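You operate a simulated robot arm through the tools that you are given. There is no shell and no other tool. Be economical: measure what you need, move in short steps, check, and stop when the job is done.

You are at the controls of a simulated robot arm. One attempt, no reset.

## Task
Clamp the glass cap with the orange top on the seal tester, draw below 300 mbar, then let air in.
Fine: close both clamp levers before the suction knob opens; turn it shut before the air button; leave the cap clamped.

The check looks at the end state, three seconds after you hand in, the way a careful person would. Anything else that was tipped, shoved, dropped, spilled or broken makes it a failure. Lids that push on must go on centred and level and be pressed home; caps that screw on are set level and turned clockwise until they are tight.

## Robot
A 6-joint arm with a two-finger parallel gripper, fixed in place. Base frame: the origin is at the foot of the arm, x ahead of it, y to its left, z up; the work surface is at about z = 0. Readings come in m, rad, newtons and seconds.
With the tool pointing down near the work surface it reaches from about 0.14 to 0.58 m from the base axis. Its first joint turns from -1.152 to 1.152 rad. Payload 2.1 kg.
Tool frame: the origin (TCP) lies between the finger pads and is the grasp point; the fingertips stand 0.03 m ahead of it; z points along the fingers, y is the line along which they close. Largest opening 0.094 m; finger width 0.028, thickness 0.01; the body of the gripper, 0.05 by 0.096 m, starts 0.055 m behind the TCP.
Orientation is that of the tool frame in the base frame, as [roll, pitch, yaw] about the fixed x, y, z axes, in that order (R = Rz(yaw) Ry(pitch) Rx(roll)). With the fingers straight down and closing along the base's y, the tool's x points along the base's -x, its y along +y and its z along -z.

## Interface
- The arm moves only by the tool step_arm. Its argument "moves" is a list of rows, each a list of 7 numbers: the turn, a rotation vector about the tool's x, y, z in rad, then the shift along the tool's x, y, z in m, then the finger opening in m, from 0 to 0.094. In form: [[ax, ay, az, x, y, z, jaw], ...]. A call has 1 to 20 rows; each row is the pose to reach, as a shift and turn from the pose commanded when the call began, along the tool's axes at that moment. Each row takes 0.2 s and may step no farther than 0.05 m and 0.15 rad from the row before; otherwise, or with a gripper value out of range, the whole call is refused. Where a pose cannot be reached the arm comes as near as it can. A force on the tool above 40 N (or 10 N above the force at the start of the call, whichever is more), or a blocked arm, ends the call early, and 0.2 s more pass. Each finger travels about 0.072 m/s and halts on what it meets, pressing with about 42 N; the grip force reading is that of the motor and also rises with nothing between the fingers. The clock runs only during rows and for 0.2 s after the last one: add rows that repeat a pose to give the fingers time. It gives the time, the measured TCP pose, the force on the tool (base axes), the opening and the grip force at its end, in the units of the frame above (readings bear some noise), with the torque about the TCP (base axes, N m) and any sound that the robot's microphone picked up.
- Cameras (640 x 400 px; columns grow to the right, rows downward): "scene" is fixed at [0.0673, -0.3822, 0.4894]; the picture's right is [0.65, -0.76, 0.00], its down [-0.39, -0.33, -0.86] and it looks along [0.65, 0.55, -0.52] (base axes); focal length 297 px, centre (320, 200). "wrist" rides on the gripper at [0.076, 0.014, -0.103] in the tool frame; the picture's right is [-0.18, 0.98, 0.00], its down [-0.75, -0.14, -0.64] and it looks along [-0.63, -0.12, 0.77] (tool axes); focal length 243 px, centre (320, 200). There is no depth. A picture from a camera that has moved, and an enlarged one, comes with that camera's place and axes in the base frame and with its lens.
- camera(camera): a new picture of that camera. The clock stands still meanwhile.
- zoom(camera, box): a new picture of the part [left, top, right, bottom] of that camera's present view, enlarged. The clock stands still meanwhile.
- hand_in(): hands the job in; it is judged then, once.

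Go step by step. Nothing tells you positions but the pictures and the camera data: compare them with the known pose of the tool, close in by small moves and look again before you grip or let go. The budget is 120 turns and 64 pictures, counting those below and the enlarged ones. Unless the task says otherwise, let go and move clear before handing in, and close with one line.

The tools are called as name(argument=value, ...) on one line, values as JSON. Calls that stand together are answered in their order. step_arm: Moves the arm, as the interface text tells. Its arguments: {"type":"object","properties":{"moves":{"type":"array"}},"required":["moves"]} The other tools are called the same way: camera (camera) takes a picture; zoom (camera, box) takes an enlarged picture of a part of a camera's view; hand_in () hands the job in.

At the start:

```text
clock: 0.0
ee_pos: [0.3051, 0.0148, 0.3558]
ee_rot: [3.141, 0.0, -3.141]
contact_force: [0.2, -0.2, 0.5]
torque: [-0.02, 0.01, -0.01]
width: 0.0939
finger_force: 0.0
```

scene: 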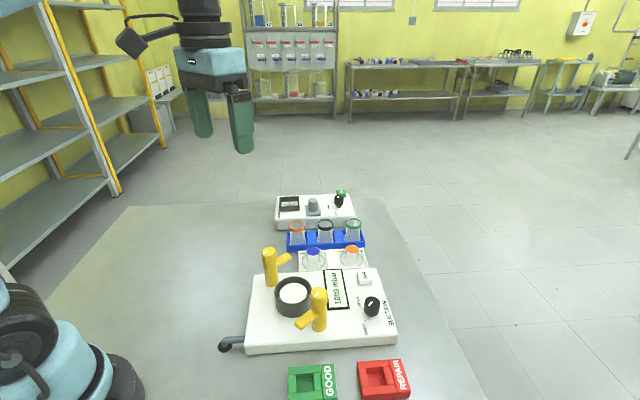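
wrist: 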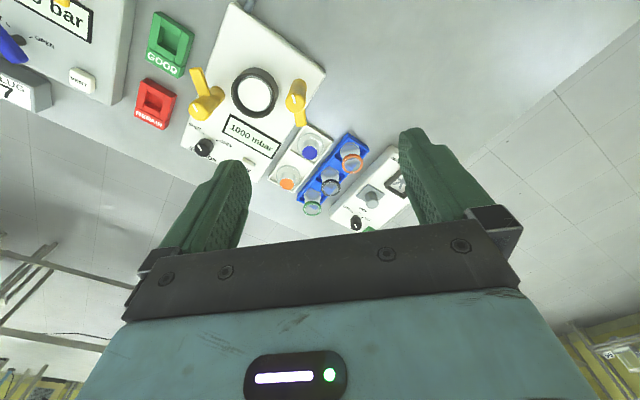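

I see the seal tester with two yellow levers, a cup, a suction knob and an air (VENT) button, with glass caps on a small white tray behind it. I'll zoom in to measure.

zoom(camera="scene", box=[210, 180, 410, 360])

zoom(camera="wrist", box=[170, 40, 410, 230])

```text
2.22 times, centred on (310, 270) of scene
camera zoom: at [0.0673, -0.3822, 0.4894], right [0.65, -0.76, 0.0], down [-0.39, -0.33, -0.86], along [0.65, 0.55, -0.52], focal length 660 px, centre (342, 44)
```

zoom: 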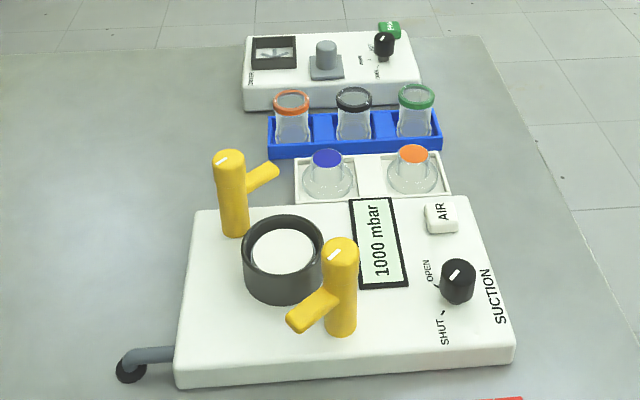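

```text
2.11 times, centred on (290, 135) of wrist
camera zoom: at [0.2306, 0.0288, 0.4585], right [0.18, 0.98, 0.0], down [0.75, -0.14, 0.64], along [0.63, -0.12, -0.77], focal length 511 px, centre (383, 337)
```

zoom: 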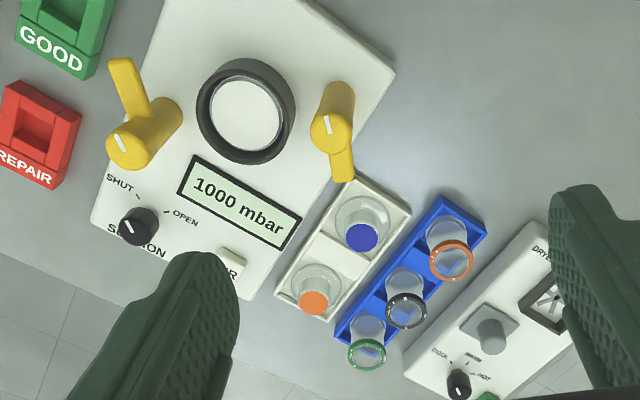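

The orange cap is near (0.51,-0.10), and the cup near (0.326,-0.095). I'll move in for a closer look at the levers.

step_arm(moves=[[0, 0, 0, 0.02, -0.03, 0.03, 0.094], [0, 0, 0, 0.04, -0.06, 0.06, 0.094], [0, 0, 0, 0.06, -0.095, 0.08, 0.094], [0, 0, 0, 0.06, -0.095, 0.08, 0.094]])

camera(camera="wrist")

zoom(camera="scene", box=[240, 230, 400, 350])

```text
clock: 1.0
ee_pos: [0.2461, -0.0796, 0.2752]
ee_rot: [3.141, 0.001, -3.139]
contact_force: [0.9, 0.1, 0.6]
torque: [0.01, 0.02, -0.03]
width: 0.0939
finger_force: 0.0
```

```text
59 pictures are left
camera wrist: at [0.1704, -0.0666, 0.3779], right [0.18, 0.98, 0.0], down [0.75, -0.14, 0.64], along [0.63, -0.12, -0.77], focal length 243 px, centre (320, 200)
```

wrist: 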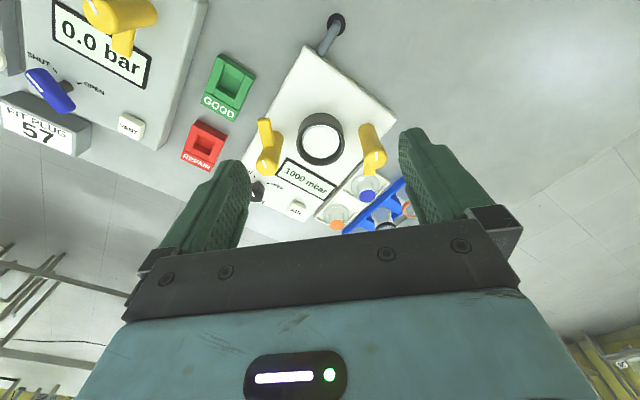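

```text
3.33 times, centred on (320, 290) of scene
camera zoom: at [0.0673, -0.3822, 0.4894], right [0.65, -0.76, 0.0], down [-0.39, -0.33, -0.86], along [0.65, 0.55, -0.52], focal length 990 px, centre (320, -100)
```

zoom: 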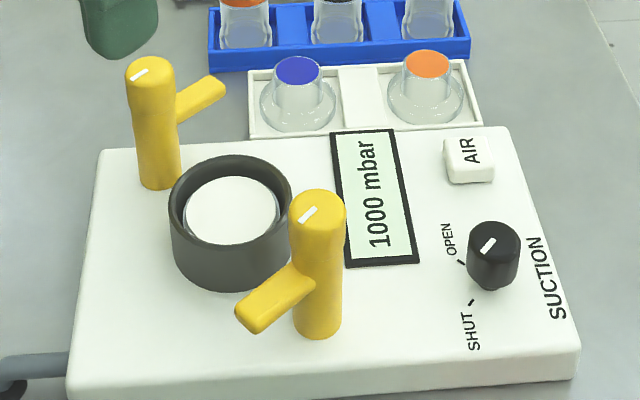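

The levers turn about vertical posts, near (0.316,-0.167) and (0.331,-0.026), and both are open. The knob points at SHUT. I'll move over the cap tray to locate the orange cap precisely.

step_arm(moves=[[0, 0, 0, -0.045, -0.005, 0, 0.094], [0, 0, 0, -0.09, -0.01, 0, 0.094], [0, 0, 0, -0.135, -0.015, 0.02, 0.094], [0, 0, 0, -0.18, -0.02, 0.05, 0.094], [0, 0, 0, -0.2, -0.02, 0.085, 0.07], [0, 0, 0, -0.2, -0.02, 0.085, 0.07]])

camera(camera="wrist")

camera(camera="scene")

```text
refused: row 4 steps farther than a row can; nothing moved
```

```text
57 pictures are left
camera wrist: at [0.1704, -0.0666, 0.3779], right [0.18, 0.98, 0.0], down [0.75, -0.14, 0.64], along [0.63, -0.12, -0.77], focal length 243 px, centre (320, 200)
```

wrist: 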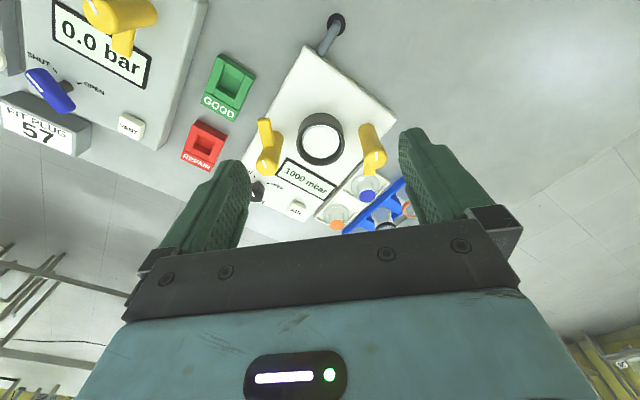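

```text
56 pictures are left
```

scene: 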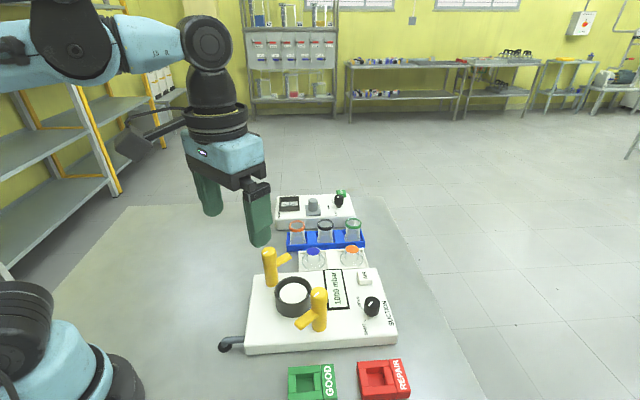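

That call was refused because one row stepped too far. I'll repeat the move with smaller steps.

step_arm(moves=[[0, 0, 0, -0.045, -0.005, 0, 0.094], [0, 0, 0, -0.09, -0.01, 0, 0.094], [0, 0, 0, -0.135, -0.015, 0.01, 0.094], [0, 0, 0, -0.17, -0.02, 0.04, 0.094], [0, 0, 0, -0.2, -0.02, 0.075, 0.07], [0, 0, 0, -0.2, -0.02, 0.085, 0.07]])

camera(camera="wrist")

```text
clock: 2.4
ee_pos: [0.4442, -0.1019, 0.1914]
ee_rot: [3.14, 0.0, -3.141]
contact_force: [0.3, 0.5, 0.2]
torque: [-0.02, -0.03, 0.03]
width: 0.07
finger_force: 0.0
```

```text
55 pictures are left
camera wrist: at [0.3699, -0.0869, 0.294], right [0.18, 0.98, 0.0], down [0.75, -0.14, 0.64], along [0.63, -0.12, -0.77], focal length 243 px, centre (320, 200)
```

wrist: 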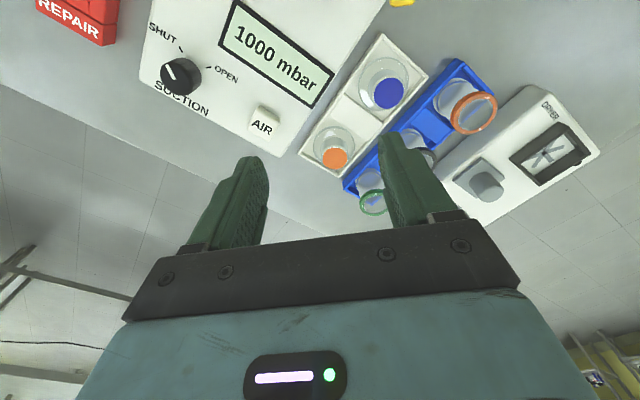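

The orange cap is at about (0.513,-0.098), with its top near z 0.05. I'll move closer and re-measure.

step_arm(moves=[[0, 0, 0, -0.03, 0.001, 0.03, 0.07], [0, 0, 0, -0.066, 0.003, 0.06, 0.07], [0, 0, 0, -0.066, 0.003, 0.08, 0.07], [0, 0, 0, -0.066, 0.003, 0.08, 0.07]])

camera(camera="wrist")

zoom(camera="scene", box=[280, 180, 400, 280])

```text
clock: 3.4
ee_pos: [0.5133, -0.0952, 0.1098]
ee_rot: [-3.14, 0.001, -3.141]
contact_force: [0.5, -0.1, 0.5]
torque: [0.0, 0.03, 0.02]
width: 0.0699
finger_force: 0.2
```

```text
54 pictures are left
camera wrist: at [0.4375, -0.082, 0.2133], right [0.18, 0.98, 0.0], down [0.75, -0.14, 0.64], along [0.63, -0.12, -0.77], focal length 243 px, centre (320, 200)
```

wrist: 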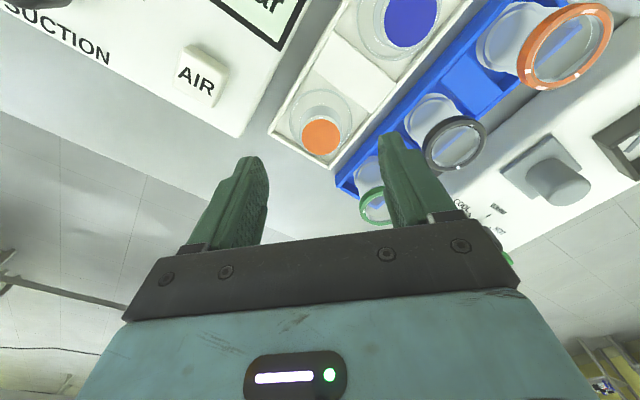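

```text
4.00 times, centred on (340, 230) of scene
camera zoom: at [0.0673, -0.3822, 0.4894], right [0.65, -0.76, 0.0], down [-0.39, -0.33, -0.86], along [0.65, 0.55, -0.52], focal length 1188 px, centre (240, 80)
```

zoom: 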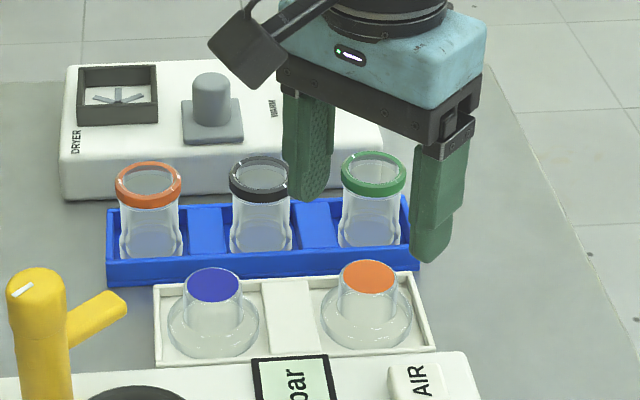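

The cap agrees in both views at about (0.513,-0.098). I'll descend to grip its upper part and close the fingers.

step_arm(moves=[[0, 0, 0, 0, -0.0025, 0.02, 0.07], [0, 0, 0, 0, -0.0025, 0.04, 0.06], [0, 0, 0, 0, -0.0025, 0.051, 0.06], [0, 0, 0, 0, -0.0025, 0.051, 0.06]])

camera(camera="wrist")

zoom(camera="scene", box=[300, 200, 400, 280])

```text
clock: 4.4
ee_pos: [0.5121, -0.1008, 0.0593]
ee_rot: [-3.141, 0.0, 3.141]
contact_force: [-0.2, -0.1, 0.1]
torque: [-0.03, 0.02, -0.01]
width: 0.0599
finger_force: 0.1
```

```text
52 pictures are left
camera wrist: at [0.4372, -0.0851, 0.1626], right [0.18, 0.98, 0.0], down [0.75, -0.14, 0.64], along [0.63, -0.12, -0.77], focal length 243 px, centre (320, 200)
```

wrist: 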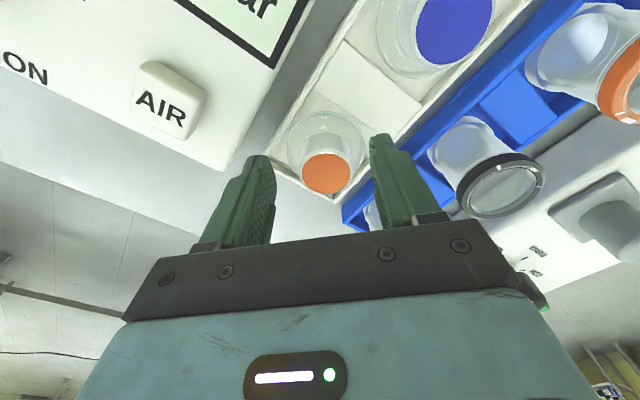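

```text
5.00 times, centred on (350, 240) of scene
camera zoom: at [0.0673, -0.3822, 0.4894], right [0.65, -0.76, 0.0], down [-0.39, -0.33, -0.86], along [0.65, 0.55, -0.52], focal length 1486 px, centre (170, 0)
```

zoom: 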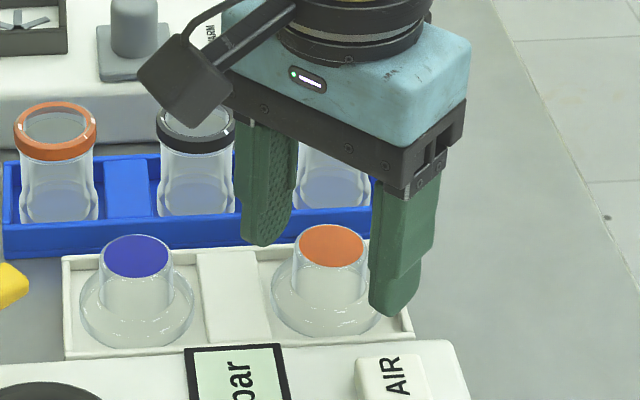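

The fingers straddle the cap, offset by a couple of mm in y. I'll nudge over and close.

step_arm(moves=[[0, 0, 0, 0, 0.0025, 0.002, 0.06], [0, 0, 0, 0, 0.0025, 0.002, 0.045], [0, 0, 0, 0, 0.0025, 0.002, 0.035], [0, 0, 0, 0, 0.0025, 0.002, 0.03], [0, 0, 0, 0, 0.0025, 0.002, 0.026], [0, 0, 0, 0, 0.0025, 0.002, 0.024], [0, 0, 0, 0, 0.0025, 0.002, 0.024]])

camera(camera="wrist")

```text
clock: 6.0
ee_pos: [0.5116, -0.0975, 0.0582]
ee_rot: [3.14, 0.002, -3.14]
contact_force: [-0.6, 0.3, -0.4]
torque: [0.0, -0.01, 0.01]
width: 0.0323
finger_force: 41.4
```

```text
50 pictures are left
camera wrist: at [0.4375, -0.0825, 0.1614], right [0.18, 0.98, 0.0], down [0.75, -0.14, 0.64], along [0.63, -0.12, -0.77], focal length 243 px, centre (320, 200)
```

wrist: 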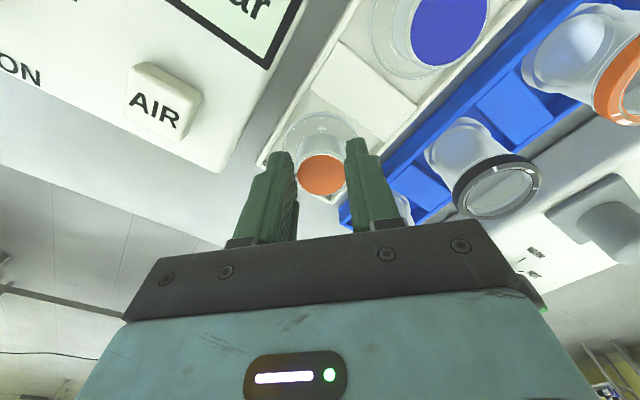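

The cap is gripped at 32 mm. I'll lift it clear and move back toward the cup to measure it.

step_arm(moves=[[0, 0, 0, 0, 0, -0.02, 0.024], [0, 0, 0, 0, 0, -0.06, 0.024], [0, 0, 0, 0, 0, -0.1, 0.024], [0, 0, 0, 0, 0, -0.14, 0.024], [0, 0, 0, 0.045, 0, -0.145, 0.024], [0, 0, 0, 0.09, 0, -0.145, 0.024], [0, 0, 0, 0.135, 0, -0.145, 0.024], [0, 0, 0, 0.18, 0, -0.145, 0.024], [0, 0, 0, 0.225, 0, -0.145, 0.024], [0, 0, 0, 0.25, 0, -0.145, 0.024], [0, 0, 0, 0.25, 0, -0.145, 0.024]])

camera(camera="wrist")

zoom(camera="scene", box=[240, 210, 360, 340])

```text
clock: 8.4
ee_pos: [0.2631, -0.0984, 0.2008]
ee_rot: [-3.141, 0.002, -3.139]
contact_force: [0.4, 0.0, -1.6]
torque: [-0.01, 0.0, 0.0]
width: 0.0327
finger_force: 42.3
```

```text
49 pictures are left
camera wrist: at [0.1878, -0.083, 0.3045], right [0.18, 0.98, 0.0], down [0.75, -0.14, 0.64], along [0.63, -0.12, -0.77], focal length 243 px, centre (320, 200)
```

wrist: 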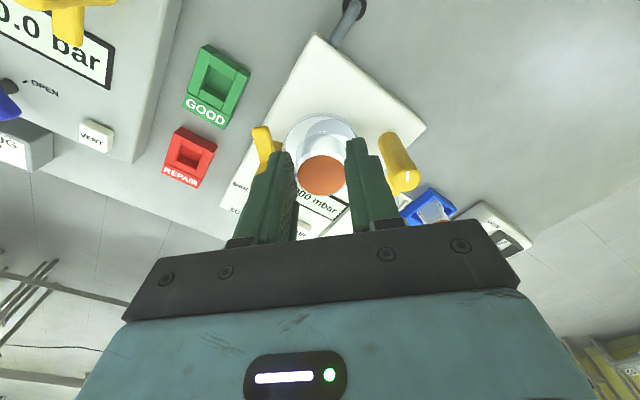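

```text
3.08 times, centred on (300, 275) of scene
camera zoom: at [0.0673, -0.3822, 0.4894], right [0.65, -0.76, 0.0], down [-0.39, -0.33, -0.86], along [0.65, 0.55, -0.52], focal length 914 px, centre (382, -31)
```

zoom: 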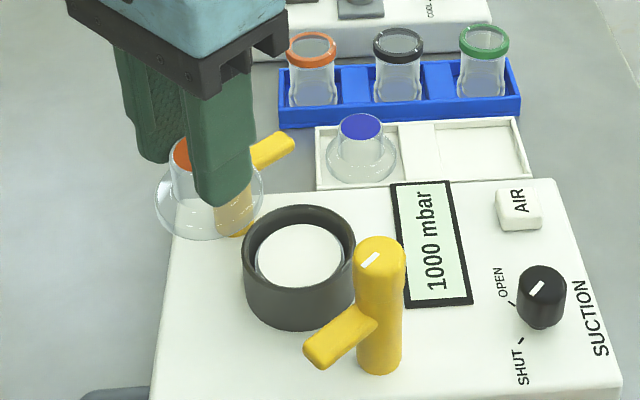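

The cap hangs level. The cup seat triangulates to about (0.326,-0.0945,0.056). I'll go above it and check alignment in the scene view.

step_arm(moves=[[0, 0, 0, -0.04, 0.0025, 0, 0.024], [0, 0, 0, -0.064, 0.0025, 0.01, 0.024], [0, 0, 0, -0.064, 0.0025, 0.04, 0.024], [0, 0, 0, -0.064, 0.0025, 0.06, 0.024], [0, 0, 0, -0.064, 0.0025, 0.06, 0.024]])

camera(camera="wrist")

zoom(camera="scene", box=[240, 220, 360, 340])

```text
clock: 9.6
ee_pos: [0.3267, -0.0949, 0.1413]
ee_rot: [3.141, 0.002, 3.141]
contact_force: [0.7, 0.0, -0.8]
torque: [0.01, 0.0, 0.02]
width: 0.0322
finger_force: 42.2
```

```text
47 pictures are left
camera wrist: at [0.2526, -0.0809, 0.2447], right [0.18, 0.98, 0.0], down [0.75, -0.14, 0.64], along [0.63, -0.12, -0.77], focal length 243 px, centre (320, 200)
```

wrist: 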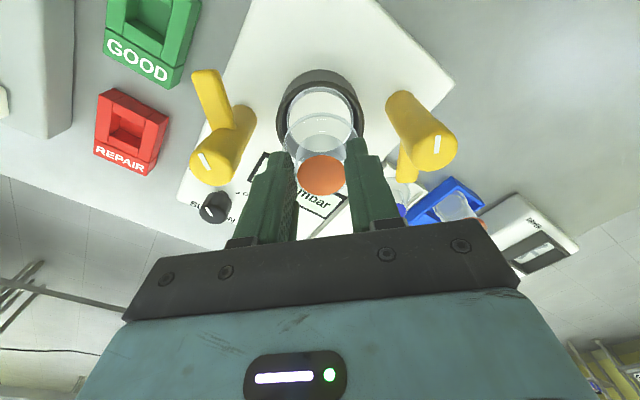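

```text
3.33 times, centred on (300, 280) of scene
camera zoom: at [0.0673, -0.3822, 0.4894], right [0.65, -0.76, 0.0], down [-0.39, -0.33, -0.86], along [0.65, 0.55, -0.52], focal length 990 px, centre (387, -67)
```

zoom: 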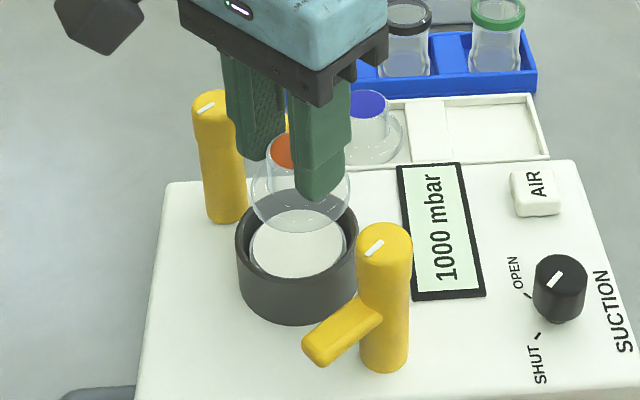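

The cap looks about 3 mm off in the scene view. I'll zoom in more tightly to confirm.

zoom(camera="scene", box=[275, 250, 325, 320])

zoom(camera="wrist", box=[260, 60, 380, 210])

```text
5.71 times, centred on (300, 285) of scene
camera zoom: at [0.0673, -0.3822, 0.4894], right [0.65, -0.76, 0.0], down [-0.39, -0.33, -0.86], along [0.65, 0.55, -0.52], focal length 1698 px, centre (434, -286)
```

zoom: 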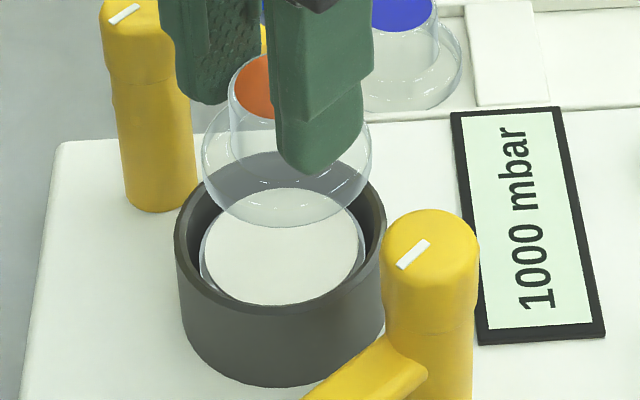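

```text
2.67 times, centred on (320, 135) of wrist
camera zoom: at [0.2526, -0.0809, 0.2447], right [0.18, 0.98, 0.0], down [0.75, -0.14, 0.64], along [0.63, -0.12, -0.77], focal length 647 px, centre (320, 373)
```

zoom: 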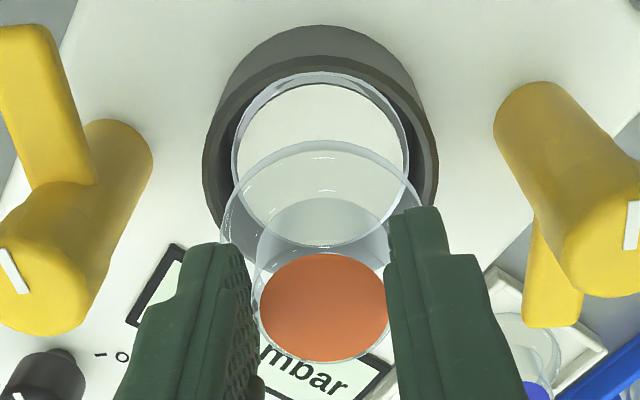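

Both views agree that the cap needs to shift about 4 mm in −x, with y fine. I'll correct that and lower most of the way.

step_arm(moves=[[0, 0, 0, 0.004, 0, 0, 0.024], [0, 0, 0, 0.004, 0, 0.01, 0.024], [0, 0, 0, 0.004, 0, 0.02, 0.024], [0, 0, 0, 0.004, 0, 0.02, 0.024]])

zoom(camera="scene", box=[275, 250, 325, 320])

zoom(camera="wrist", box=[260, 60, 380, 210])

```text
clock: 10.6
ee_pos: [0.322, -0.096, 0.1215]
ee_rot: [3.14, 0.002, 3.142]
contact_force: [0.0, -0.1, -0.7]
torque: [0.04, 0.0, -0.01]
width: 0.0322
finger_force: 41.7
```

```text
5.71 times, centred on (300, 285) of scene
camera zoom: at [0.0673, -0.3822, 0.4894], right [0.65, -0.76, 0.0], down [-0.39, -0.33, -0.86], along [0.65, 0.55, -0.52], focal length 1698 px, centre (434, -286)
```

zoom: 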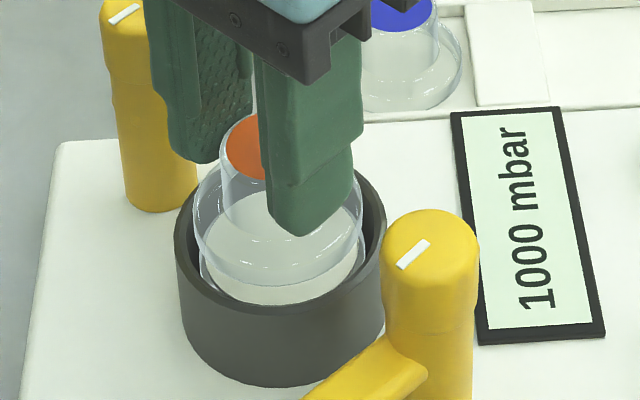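

```text
2.67 times, centred on (320, 135) of wrist
camera zoom: at [0.2466, -0.0817, 0.2246], right [0.18, 0.98, 0.0], down [0.75, -0.14, 0.64], along [0.63, -0.12, -0.77], focal length 647 px, centre (320, 373)
```

zoom: 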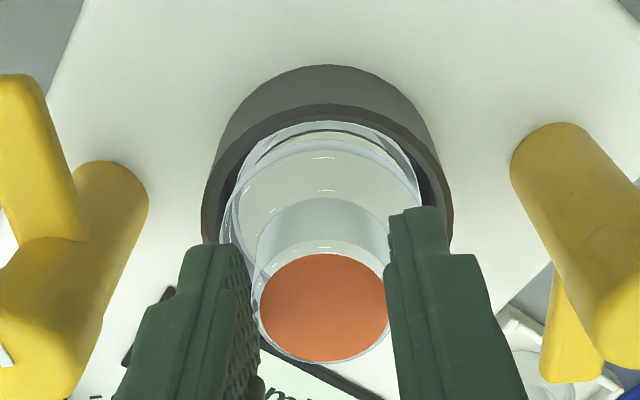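

The cap is centred to within a millimetre. I'll lower slowly to contact.

step_arm(moves=[[0, 0, 0, 0, 0.0006, 0.004, 0.024], [0, 0, 0, 0, 0.0006, 0.008, 0.024], [0, 0, 0, 0, 0.0006, 0.011, 0.024], [0, 0, 0, 0, 0.0006, 0.014, 0.024], [0, 0, 0, 0, 0.0006, 0.016, 0.024], [0, 0, 0, 0, 0.0006, 0.018, 0.024], [0, 0, 0, 0, 0.0006, 0.02, 0.024], [0, 0, 0, 0, 0.0006, 0.022, 0.024]])

zoom(camera="scene", box=[275, 250, 325, 320])

```text
clock: 12.4
ee_pos: [0.3226, -0.095, 0.1002]
ee_rot: [-3.14, 0.002, -3.139]
contact_force: [-0.6, 0.2, 16.8]
torque: [-0.03, -0.06, -0.02]
width: 0.0326
finger_force: 41.5
```

```text
5.71 times, centred on (300, 285) of scene
camera zoom: at [0.0673, -0.3822, 0.4894], right [0.65, -0.76, 0.0], down [-0.39, -0.33, -0.86], along [0.65, 0.55, -0.52], focal length 1698 px, centre (434, -286)
```

zoom: 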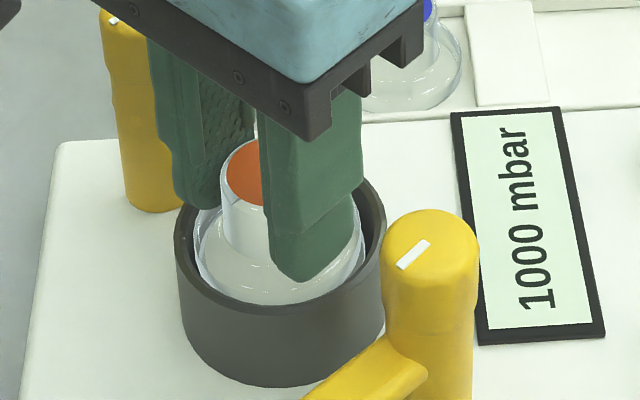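

The cap is seated with a contact force of about 17 N. I'll open just enough to release so the fingers don't touch the rim, then rise.

step_arm(moves=[[0, 0, 0, 0, 0, -0.001, 0.03], [0, 0, 0, 0, 0, -0.001, 0.037], [0, 0, 0, 0, 0, -0.001, 0.037], [0, 0, 0, 0, 0, -0.006, 0.038], [0, 0, 0, 0, 0, -0.02, 0.042], [0, 0, 0, 0, 0, -0.05, 0.06], [0, 0, 0, 0.0, 0, -0.09, 0.06], [0, 0, 0, 0.0, 0, -0.09, 0.06]])

zoom(camera="scene", box=[250, 230, 350, 330])

zoom(camera="wrist", box=[210, 40, 430, 200])

```text
clock: 14.2
ee_pos: [0.3223, -0.0955, 0.1914]
ee_rot: [-3.141, 0.002, -3.14]
contact_force: [-0.2, 0.2, 0.6]
torque: [0.0, -0.04, -0.03]
width: 0.0601
finger_force: 0.1
```

```text
4.00 times, centred on (300, 280) of scene
camera zoom: at [0.0673, -0.3822, 0.4894], right [0.65, -0.76, 0.0], down [-0.39, -0.33, -0.86], along [0.65, 0.55, -0.52], focal length 1188 px, centre (400, -120)
```

zoom: 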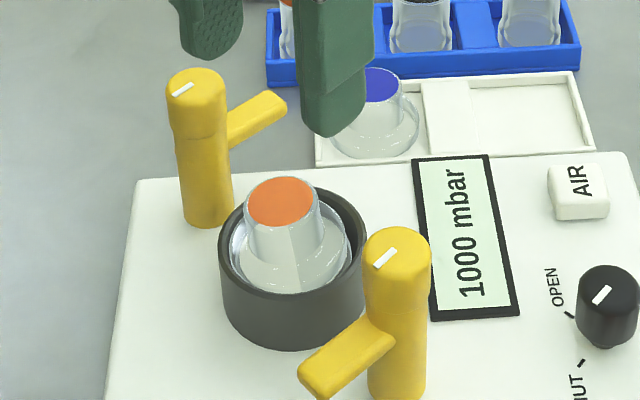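

```text
2.50 times, centred on (320, 120) of wrist
camera zoom: at [0.2474, -0.082, 0.2942], right [0.18, 0.98, 0.0], down [0.75, -0.14, 0.64], along [0.63, -0.12, -0.77], focal length 606 px, centre (320, 400)
```

zoom: 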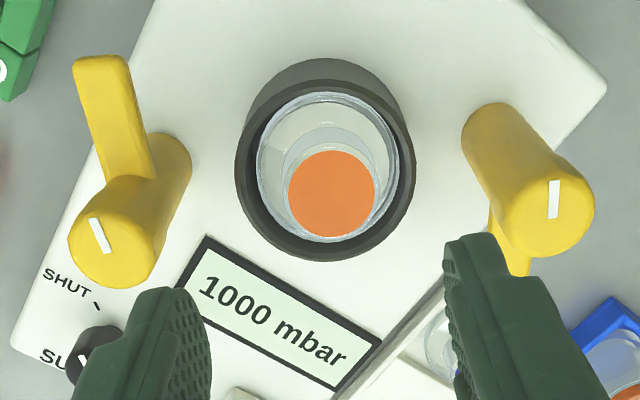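

The cap sits level and centred. Next is the near lever: I'll close the fingers and drop beside its handle, on the −y side.

step_arm(moves=[[0, 0, 0, 0.015, -0.04, 0, 0.03], [0, 0, 0, 0.03, -0.075, 0, 0.0], [0, 0, 0, 0.039, -0.1, 0, 0.0], [0, 0, 0, 0.039, -0.1, 0.03, 0.0], [0, 0, 0, 0.039, -0.1, 0.06, 0.0], [0, 0, 0, 0.039, -0.1, 0.06, 0.0]])

zoom(camera="scene", box=[250, 220, 370, 340])

camera(camera="wrist")

```text
clock: 15.6
ee_pos: [0.2829, -0.198, 0.1317]
ee_rot: [-3.141, 0.001, -3.139]
contact_force: [-0.6, 0.7, 0.3]
torque: [0.02, -0.01, 0.0]
width: 0.0
finger_force: 32.9
```

```text
3.33 times, centred on (310, 280) of scene
camera zoom: at [0.0673, -0.3822, 0.4894], right [0.65, -0.76, 0.0], down [-0.39, -0.33, -0.86], along [0.65, 0.55, -0.52], focal length 990 px, centre (353, -67)
```

zoom: 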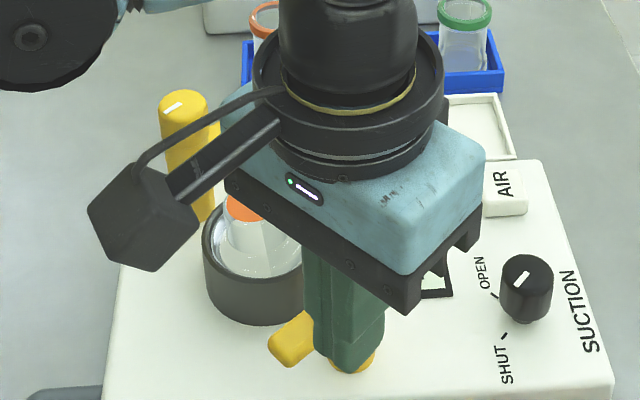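

```text
37 pictures are left
camera wrist: at [0.2079, -0.1827, 0.2341], right [0.18, 0.98, 0.0], down [0.75, -0.14, 0.64], along [0.63, -0.12, -0.77], focal length 243 px, centre (320, 200)
```

wrist: 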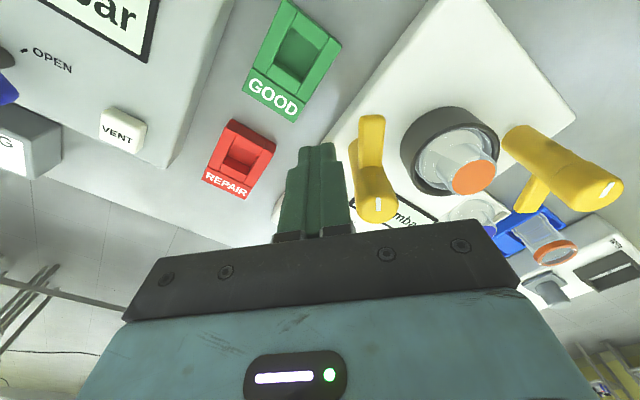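

The fingers are beside the near handle. I'll descend and sweep the handle clockwise toward the cup along an arc.

step_arm(moves=[[0, 0, 0, 0, 0, 0.02, 0], [0, 0, 0, 0, 0, 0.034, 0], [0, 0, 0, 0, 0.012, 0.034, 0], [0, 0, 0, 0.001, 0.021, 0.034, 0], [0, 0, 0, 0.0037, 0.028, 0.034, 0], [0, 0, 0, 0.0044, 0.0373, 0.034, 0], [0, 0, 0, 0.0018, 0.0472, 0.034, 0], [0, 0, 0, 0.0018, 0.0472, 0.034, 0]])

camera(camera="wrist")

```text
clock: 17.4
ee_pos: [0.2816, -0.1459, 0.0976]
ee_rot: [3.141, 0.003, -3.138]
contact_force: [-0.7, 0.2, -0.4]
torque: [-0.02, -0.03, 0.01]
width: 0.0002
finger_force: 33.1
```

```text
36 pictures are left
camera wrist: at [0.2055, -0.1317, 0.1994], right [0.18, 0.98, 0.0], down [0.75, -0.14, 0.64], along [0.63, -0.12, -0.77], focal length 243 px, centre (320, 200)
```

wrist: 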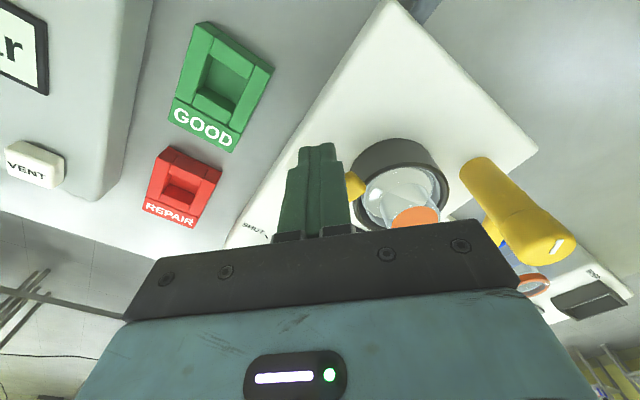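

The near handle swings freely and is moving toward the cup. I'll continue the arc.

step_arm(moves=[[0, 0, 0, -0.0063, 0.009, 0, 0], [0, 0, 0, -0.0123, 0.0138, 0, 0], [0, 0, 0, -0.0152, 0.0165, 0, 0], [0, 0, 0, -0.0152, 0.0165, 0, 0]])

zoom(camera="scene", box=[250, 220, 370, 340])

zoom(camera="wrist", box=[250, 100, 490, 260])

```text
clock: 18.4
ee_pos: [0.2953, -0.1304, 0.0965]
ee_rot: [-3.139, 0.003, 3.14]
contact_force: [-0.5, 0.3, 0.0]
torque: [-0.01, 0.0, 0.01]
width: 0.0
finger_force: 32.6
```

```text
3.33 times, centred on (310, 280) of scene
camera zoom: at [0.0673, -0.3822, 0.4894], right [0.65, -0.76, 0.0], down [-0.39, -0.33, -0.86], along [0.65, 0.55, -0.52], focal length 990 px, centre (353, -67)
```

zoom: 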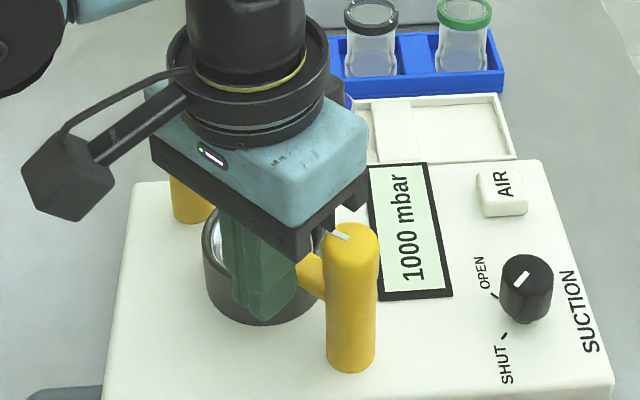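

```text
2.50 times, centred on (370, 180) of wrist
camera zoom: at [0.2208, -0.1155, 0.1992], right [0.18, 0.98, 0.0], down [0.75, -0.14, 0.64], along [0.63, -0.12, -0.77], focal length 606 px, centre (195, 250)
```

zoom: 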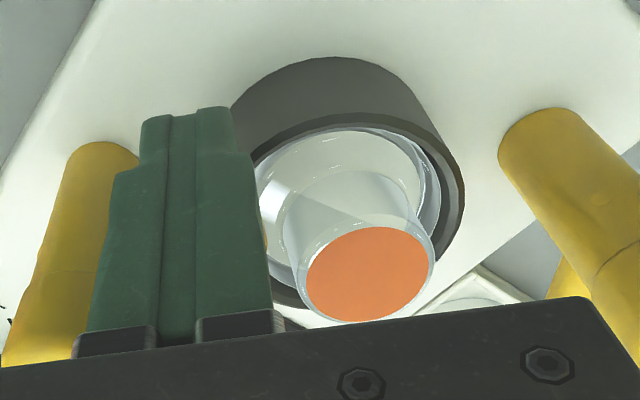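

No end stop felt yet. I'll keep pushing a bit further, slightly higher, until it stops.

step_arm(moves=[[0, 0, 0, 0, 0, -0.004, 0], [0, 0, 0, -0.0025, 0.0005, -0.004, 0], [0, 0, 0, -0.005, 0.001, -0.004, 0], [0, 0, 0, -0.0075, 0.0015, -0.004, 0], [0, 0, 0, -0.0075, 0.0015, -0.004, 0]])

```text
clock: 19.6
ee_pos: [0.3019, -0.1288, 0.0997]
ee_rot: [3.142, -0.001, 3.141]
contact_force: [-9.6, 0.7, 2.7]
torque: [-0.03, 0.19, -0.01]
width: 0.0001
finger_force: 32.8
```

About 10 N of resistance suggests the lever's end stop. I'll back off, rise and look.

step_arm(moves=[[0, 0, 0, 0.012, 0, 0, 0], [0, 0, 0, 0.015, 0, -0.03, 0], [0, 0, 0, 0.015, 0, -0.07, 0], [0, 0, 0, 0.015, 0.03, -0.09, 0], [0, 0, 0, 0.015, 0.03, -0.09, 0]])

zoom(camera="wrist", box=[170, 30, 490, 230])

zoom(camera="scene", box=[250, 220, 370, 340])

```text
clock: 20.8
ee_pos: [0.2884, -0.0986, 0.1904]
ee_rot: [3.141, 0.001, -3.141]
contact_force: [0.2, -0.2, 0.6]
torque: [0.03, 0.0, 0.01]
width: 0.0001
finger_force: 32.7
```

```text
2.00 times, centred on (330, 130) of wrist
camera zoom: at [0.2136, -0.0844, 0.2942], right [0.18, 0.98, 0.0], down [0.75, -0.14, 0.64], along [0.63, -0.12, -0.77], focal length 485 px, centre (300, 340)
```

zoom: 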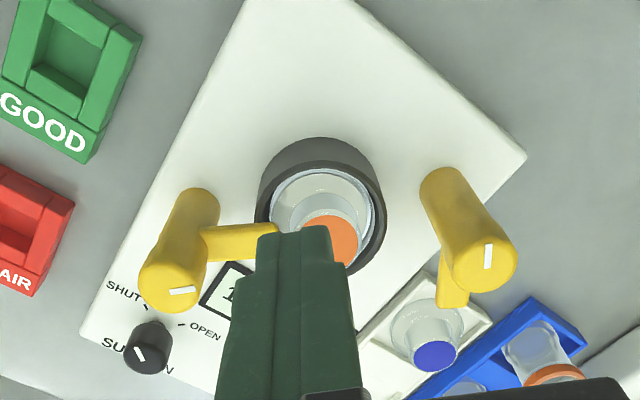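

```text
3.33 times, centred on (310, 280) of scene
camera zoom: at [0.0673, -0.3822, 0.4894], right [0.65, -0.76, 0.0], down [-0.39, -0.33, -0.86], along [0.65, 0.55, -0.52], focal length 990 px, centre (353, -67)
```

zoom: 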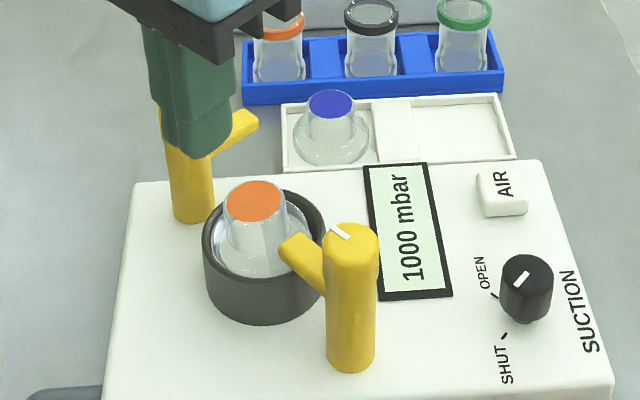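

The near lever is closed, its handle over the cap flange. The far lever mirrors it, so I'll move to its +y side.

step_arm(moves=[[0, 0, 0, -0.03, 0.035, 0, 0], [0, 0, 0, -0.06, 0.07, 0, 0], [0, 0, 0, -0.081, 0.105, 0, 0], [0, 0, 0, -0.081, 0.105, 0.04, 0], [0, 0, 0, -0.081, 0.105, 0.06, 0], [0, 0, 0, -0.081, 0.105, 0.06, 0]])

camera(camera="wrist")

zoom(camera="scene", box=[250, 200, 370, 320])

```text
clock: 22.2
ee_pos: [0.3688, 0.0083, 0.1293]
ee_rot: [-3.141, 0.002, -3.14]
contact_force: [0.2, -0.5, -0.3]
torque: [-0.01, 0.0, 0.0]
width: 0.0002
finger_force: 32.7
```

```text
31 pictures are left
camera wrist: at [0.2937, 0.0224, 0.2338], right [0.18, 0.98, 0.0], down [0.75, -0.14, 0.64], along [0.63, -0.12, -0.77], focal length 243 px, centre (320, 200)
```

wrist: 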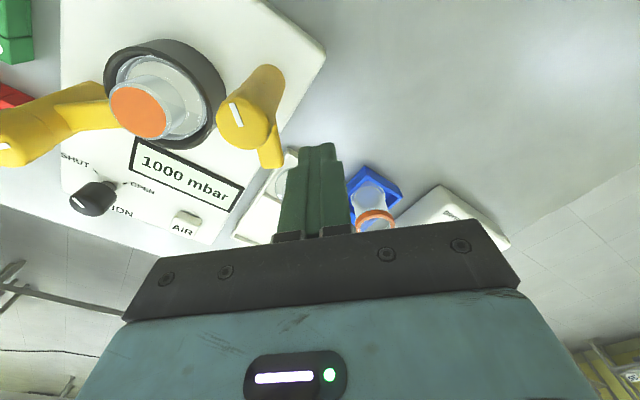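

```text
3.33 times, centred on (310, 260) of scene
camera zoom: at [0.0673, -0.3822, 0.4894], right [0.65, -0.76, 0.0], down [-0.39, -0.33, -0.86], along [0.65, 0.55, -0.52], focal length 990 px, centre (353, 0)
```

zoom: 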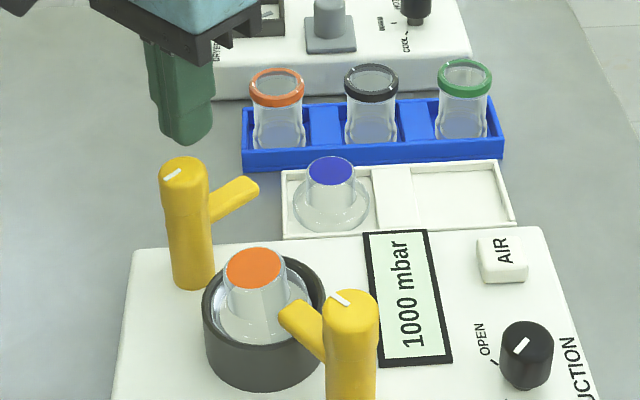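

The fingers are clear on the +y side of the far handle. I'll descend and sweep it clockwise in the mirrored arc.

step_arm(moves=[[0, 0, 0, 0, 0, 0.02, 0], [0, 0, 0, 0, 0, 0.032, 0], [0, 0, 0, 0, -0.0124, 0.032, 0], [0, 0, 0, -0.001, -0.0214, 0.032, 0], [0, 0, 0, -0.0037, -0.0284, 0.032, 0], [0, 0, 0, -0.0044, -0.0377, 0.032, 0], [0, 0, 0, -0.0018, -0.0476, 0.032, 0], [0, 0, 0, 0.0045, -0.0566, 0.032, 0], [0, 0, 0, 0.0105, -0.0614, 0.03, 0], [0, 0, 0, 0.0134, -0.0649, 0.028, 0], [0, 0, 0, 0.017, -0.066, 0.028, 0], [0, 0, 0, 0.0209, -0.0665, 0.028, 0], [0, 0, 0, 0.0209, -0.0665, 0.028, 0]])

```text
clock: 24.8
ee_pos: [0.3556, -0.0592, 0.1027]
ee_rot: [3.138, 0.018, -3.138]
contact_force: [7.7, 0.7, -2.4]
torque: [0.07, -0.18, -0.01]
width: 0.0
finger_force: 32.3
stopped in row 13: the force on the tool passed its limit at 44 N (the readings are from after the stop); the commanded pose is now the measured one
```

The far lever reached its stop. I'll back off, rise and inspect.

step_arm(moves=[[0, 0, 0, -0.01, 0, 0, 0], [0, 0, 0, -0.012, 0, -0.03, 0], [0, 0, 0, -0.012, 0, -0.07, 0], [0, 0, 0, 0.03, 0.01, -0.09, 0], [0, 0, 0, 0.06, 0, -0.09, 0], [0, 0, 0, 0.06, 0, -0.09, 0]])

zoom(camera="wrist", box=[170, 30, 490, 230])

zoom(camera="scene", box=[250, 220, 390, 350])

```text
clock: 26.2
ee_pos: [0.2941, -0.0608, 0.1918]
ee_rot: [3.139, 0.016, -3.137]
contact_force: [-1.1, -1.3, 0.9]
torque: [0.01, 0.02, 0.0]
width: 0.0003
finger_force: 32.7
```

```text
2.00 times, centred on (330, 130) of wrist
camera zoom: at [0.2173, -0.0469, 0.294], right [0.18, 0.98, 0.01], down [0.74, -0.14, 0.65], along [0.64, -0.11, -0.76], focal length 485 px, centre (300, 340)
```

zoom: 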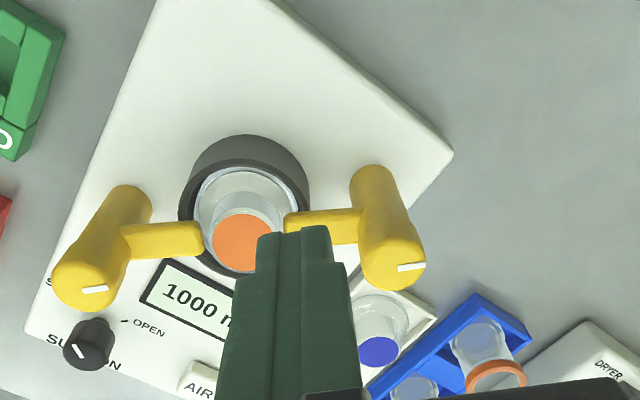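

```text
3.08 times, centred on (320, 285) of scene
camera zoom: at [0.0673, -0.3822, 0.4894], right [0.65, -0.76, 0.0], down [-0.39, -0.33, -0.86], along [0.65, 0.55, -0.52], focal length 914 px, centre (320, -62)
```

zoom: 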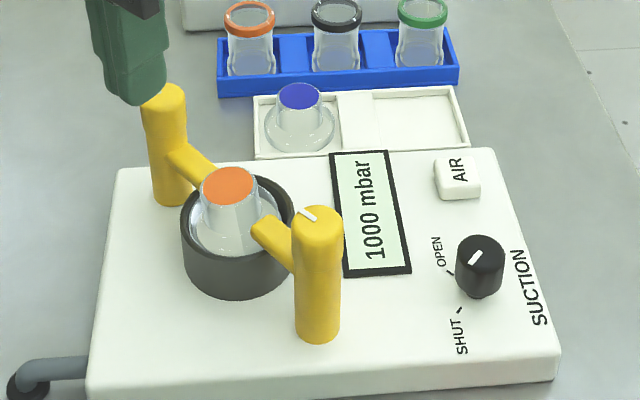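

Both levers are closed on the cap, and the knob still points at SHUT. I'll straighten the small tilt, go above the knob near (0.402,-0.220), and open the fingers.

step_arm(moves=[[0, 0.016, 0, 0, 0, -0.01, 0], [0, 0.016, 0, -0.025, -0.035, -0.01, 0.01], [0, 0.016, 0, -0.05, -0.07, -0.01, 0.03], [0, 0.016, 0, -0.075, -0.105, -0.01, 0.05], [0, 0.016, 0, -0.095, -0.135, -0.01, 0.055], [0, 0.016, 0, -0.095, -0.155, 0.02, 0.055], [0, 0.016, 0, -0.095, -0.155, 0.04, 0.055], [0, 0.016, 0, -0.095, -0.155, 0.04, 0.055]])

camera(camera="wrist")

```text
clock: 28.0
ee_pos: [0.3886, -0.2152, 0.153]
ee_rot: [3.138, 0.005, -3.138]
contact_force: [-0.1, 0.3, 0.8]
torque: [-0.02, 0.01, 0.05]
width: 0.0551
finger_force: 0.0
```

```text
27 pictures are left
camera wrist: at [0.3147, -0.2004, 0.2556], right [0.18, 0.98, 0.0], down [0.75, -0.14, 0.64], along [0.63, -0.11, -0.77], focal length 243 px, centre (320, 200)
```

wrist: 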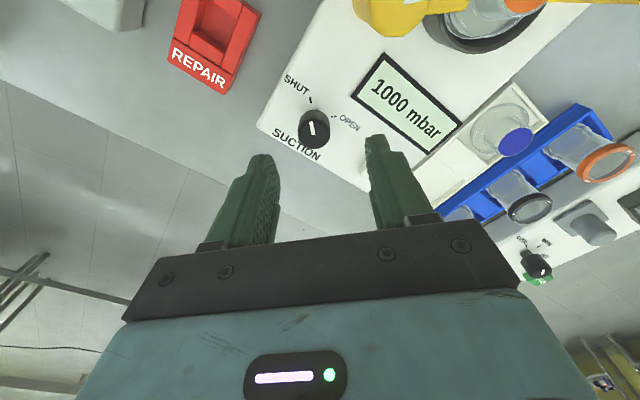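

The knob is at about (0.400,-0.2205). I'll pre-rotate the wrist by −0.7 rad, to leave room for the clockwise turn, and come down above it.

step_arm(moves=[[0, 0, -0.14, -0.006, -0.003, 0, 0.055], [0, 0, -0.28, -0.0115, -0.0055, 0.01, 0.055], [0, 0, -0.42, -0.0115, -0.0055, 0.025, 0.055], [0, 0, -0.56, -0.0115, -0.0055, 0.04, 0.055], [0, 0, -0.7, -0.0115, -0.0055, 0.048, 0.055], [0, 0, -0.7, -0.0115, -0.0055, 0.048, 0.055]])

camera(camera="wrist")

zoom(camera="scene", box=[320, 240, 430, 350])

```text
clock: 29.4
ee_pos: [0.4011, -0.2187, 0.1051]
ee_rot: [3.141, 0.002, -2.438]
contact_force: [0.3, 0.0, -0.6]
torque: [0.02, 0.0, 0.03]
width: 0.055
finger_force: 0.2
```

```text
26 pictures are left
camera wrist: at [0.3344, -0.2581, 0.2079], right [-0.5, 0.87, 0.0], down [0.66, 0.38, 0.64], along [0.56, 0.32, -0.76], focal length 243 px, centre (320, 200)
```

wrist: 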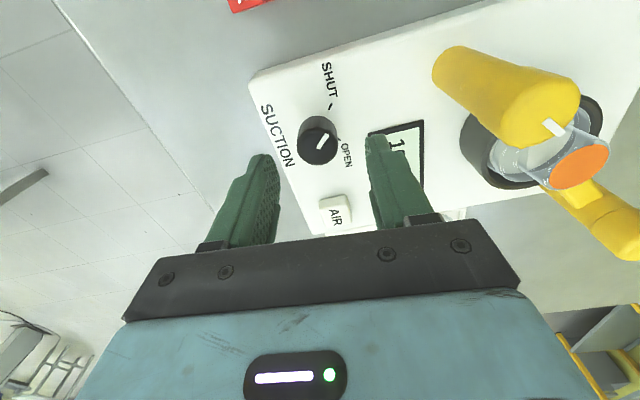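

```text
3.64 times, centred on (375, 295) of scene
camera zoom: at [0.0673, -0.3822, 0.4894], right [0.65, -0.76, 0.0], down [-0.39, -0.33, -0.86], along [0.65, 0.55, -0.52], focal length 1080 px, centre (120, -146)
```

zoom: 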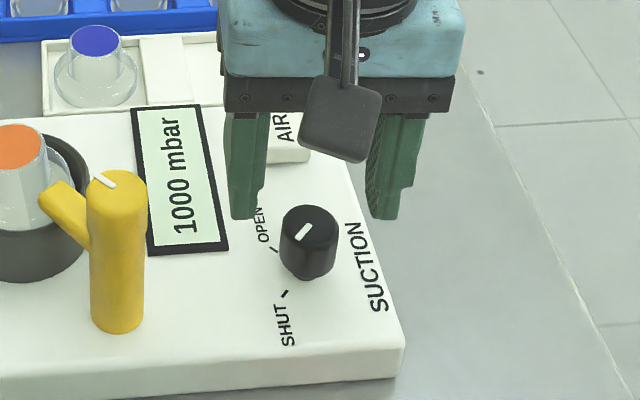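

The fingers straddle the knob well. I'll descend and grip.

step_arm(moves=[[0, 0, 0, 0, 0, 0.015, 0.055], [0, 0, 0, 0, 0, 0.03, 0.055], [0, 0, 0, 0, 0, 0.036, 0.05], [0, 0, 0, 0, 0, 0.036, 0.035], [0, 0, 0, 0, 0, 0.036, 0.022], [0, 0, 0, 0, 0, 0.036, 0.022], [0, 0, 0, 0, 0, 0.036, 0.022]])

```text
clock: 31.0
ee_pos: [0.4008, -0.2191, 0.0672]
ee_rot: [-3.141, 0.005, -2.438]
contact_force: [10.3, -10.9, -5.9]
torque: [-0.22, -0.22, 0.02]
width: 0.0312
finger_force: 7.8
```

The grip is slightly off-centre, with about 15 N of side force. I'll shift 1.5 mm to relieve it and complete the grip.

step_arm(moves=[[0, 0, 0, 0, -0.001, 0, 0.022], [0, 0, 0, 0, -0.0015, 0, 0.022], [0, 0, 0, 0, -0.0015, 0, 0.02], [0, 0, 0, 0, -0.0015, 0, 0.02]])

```text
clock: 32.0
ee_pos: [0.4016, -0.2203, 0.0695]
ee_rot: [-3.141, 0.004, -2.438]
contact_force: [8.2, -12.5, -4.4]
torque: [-0.31, -0.17, -0.03]
width: 0.0286
finger_force: 7.0
```

step_arm(moves=[[0, 0, 0, 0, -0.001, 0, 0.02], [0, 0, 0, 0, -0.002, 0, 0.02], [0, 0, 0, 0, -0.002, 0, 0.02]])

zoom(camera="wrist", box=[230, 80, 430, 240])

zoom(camera="scene", box=[320, 240, 430, 350])

```text
clock: 32.8
ee_pos: [0.4026, -0.2205, 0.07]
ee_rot: [3.137, 0.004, -2.437]
contact_force: [-6.1, 3.0, 10.8]
torque: [0.21, -0.03, -0.03]
width: 0.0273
finger_force: 45.3
```

```text
2.50 times, centred on (330, 160) of wrist
camera zoom: at [0.3358, -0.2596, 0.1723], right [-0.5, 0.87, 0.01], down [0.67, 0.38, 0.64], along [0.56, 0.32, -0.77], focal length 606 px, centre (295, 300)
```

zoom: 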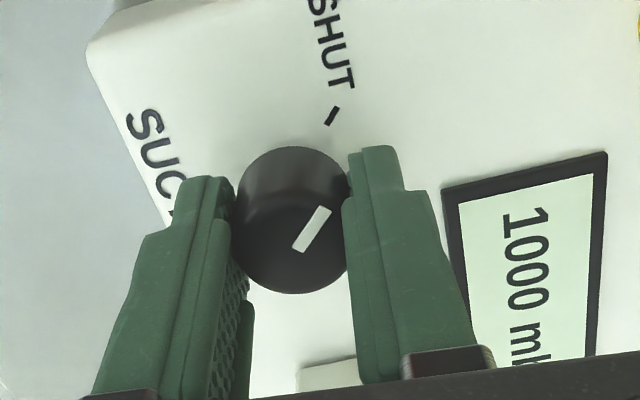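

```text
3.64 times, centred on (375, 295) of scene
camera zoom: at [0.0673, -0.3822, 0.4894], right [0.65, -0.76, 0.0], down [-0.39, -0.33, -0.86], along [0.65, 0.55, -0.52], focal length 1080 px, centre (120, -146)
```

zoom: 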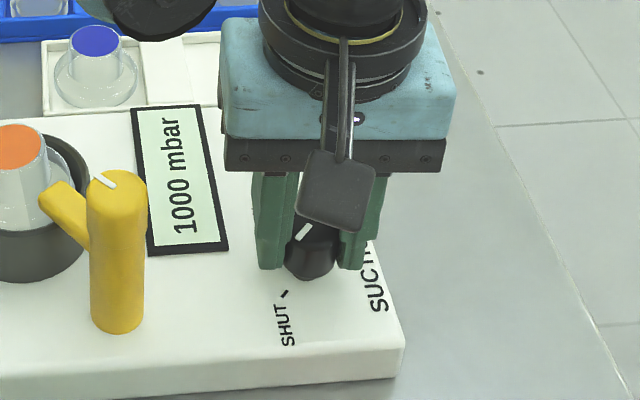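

The knob is now gripped by both fingers at 27 mm. I'll turn clockwise toward OPEN.

step_arm(moves=[[0, 0, 0.12, 0, 0, 0, 0.02], [0, 0, 0.25, 0, 0, 0, 0.02], [0, 0, 0.38, 0, 0, 0, 0.02], [0, 0, 0.5, 0, 0, 0, 0.02], [0, 0, 0.63, 0, 0, 0, 0.02], [0, 0, 0.76, 0, 0, 0, 0.02]])

zoom(camera="scene", box=[290, 240, 430, 350])

```text
clock: 34.2
ee_pos: [0.4024, -0.2217, 0.0683]
ee_rot: [3.135, -0.003, 3.082]
contact_force: [-17.8, 12.6, 17.2]
torque: [0.23, 0.06, 0.03]
width: 0.0273
finger_force: 45.2
```

```text
3.64 times, centred on (360, 295) of scene
camera zoom: at [0.0673, -0.3822, 0.4894], right [0.65, -0.76, 0.0], down [-0.39, -0.33, -0.86], along [0.65, 0.55, -0.52], focal length 1080 px, centre (174, -146)
```

zoom: 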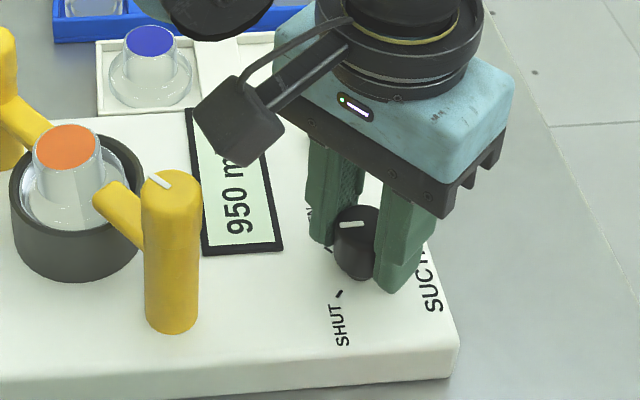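

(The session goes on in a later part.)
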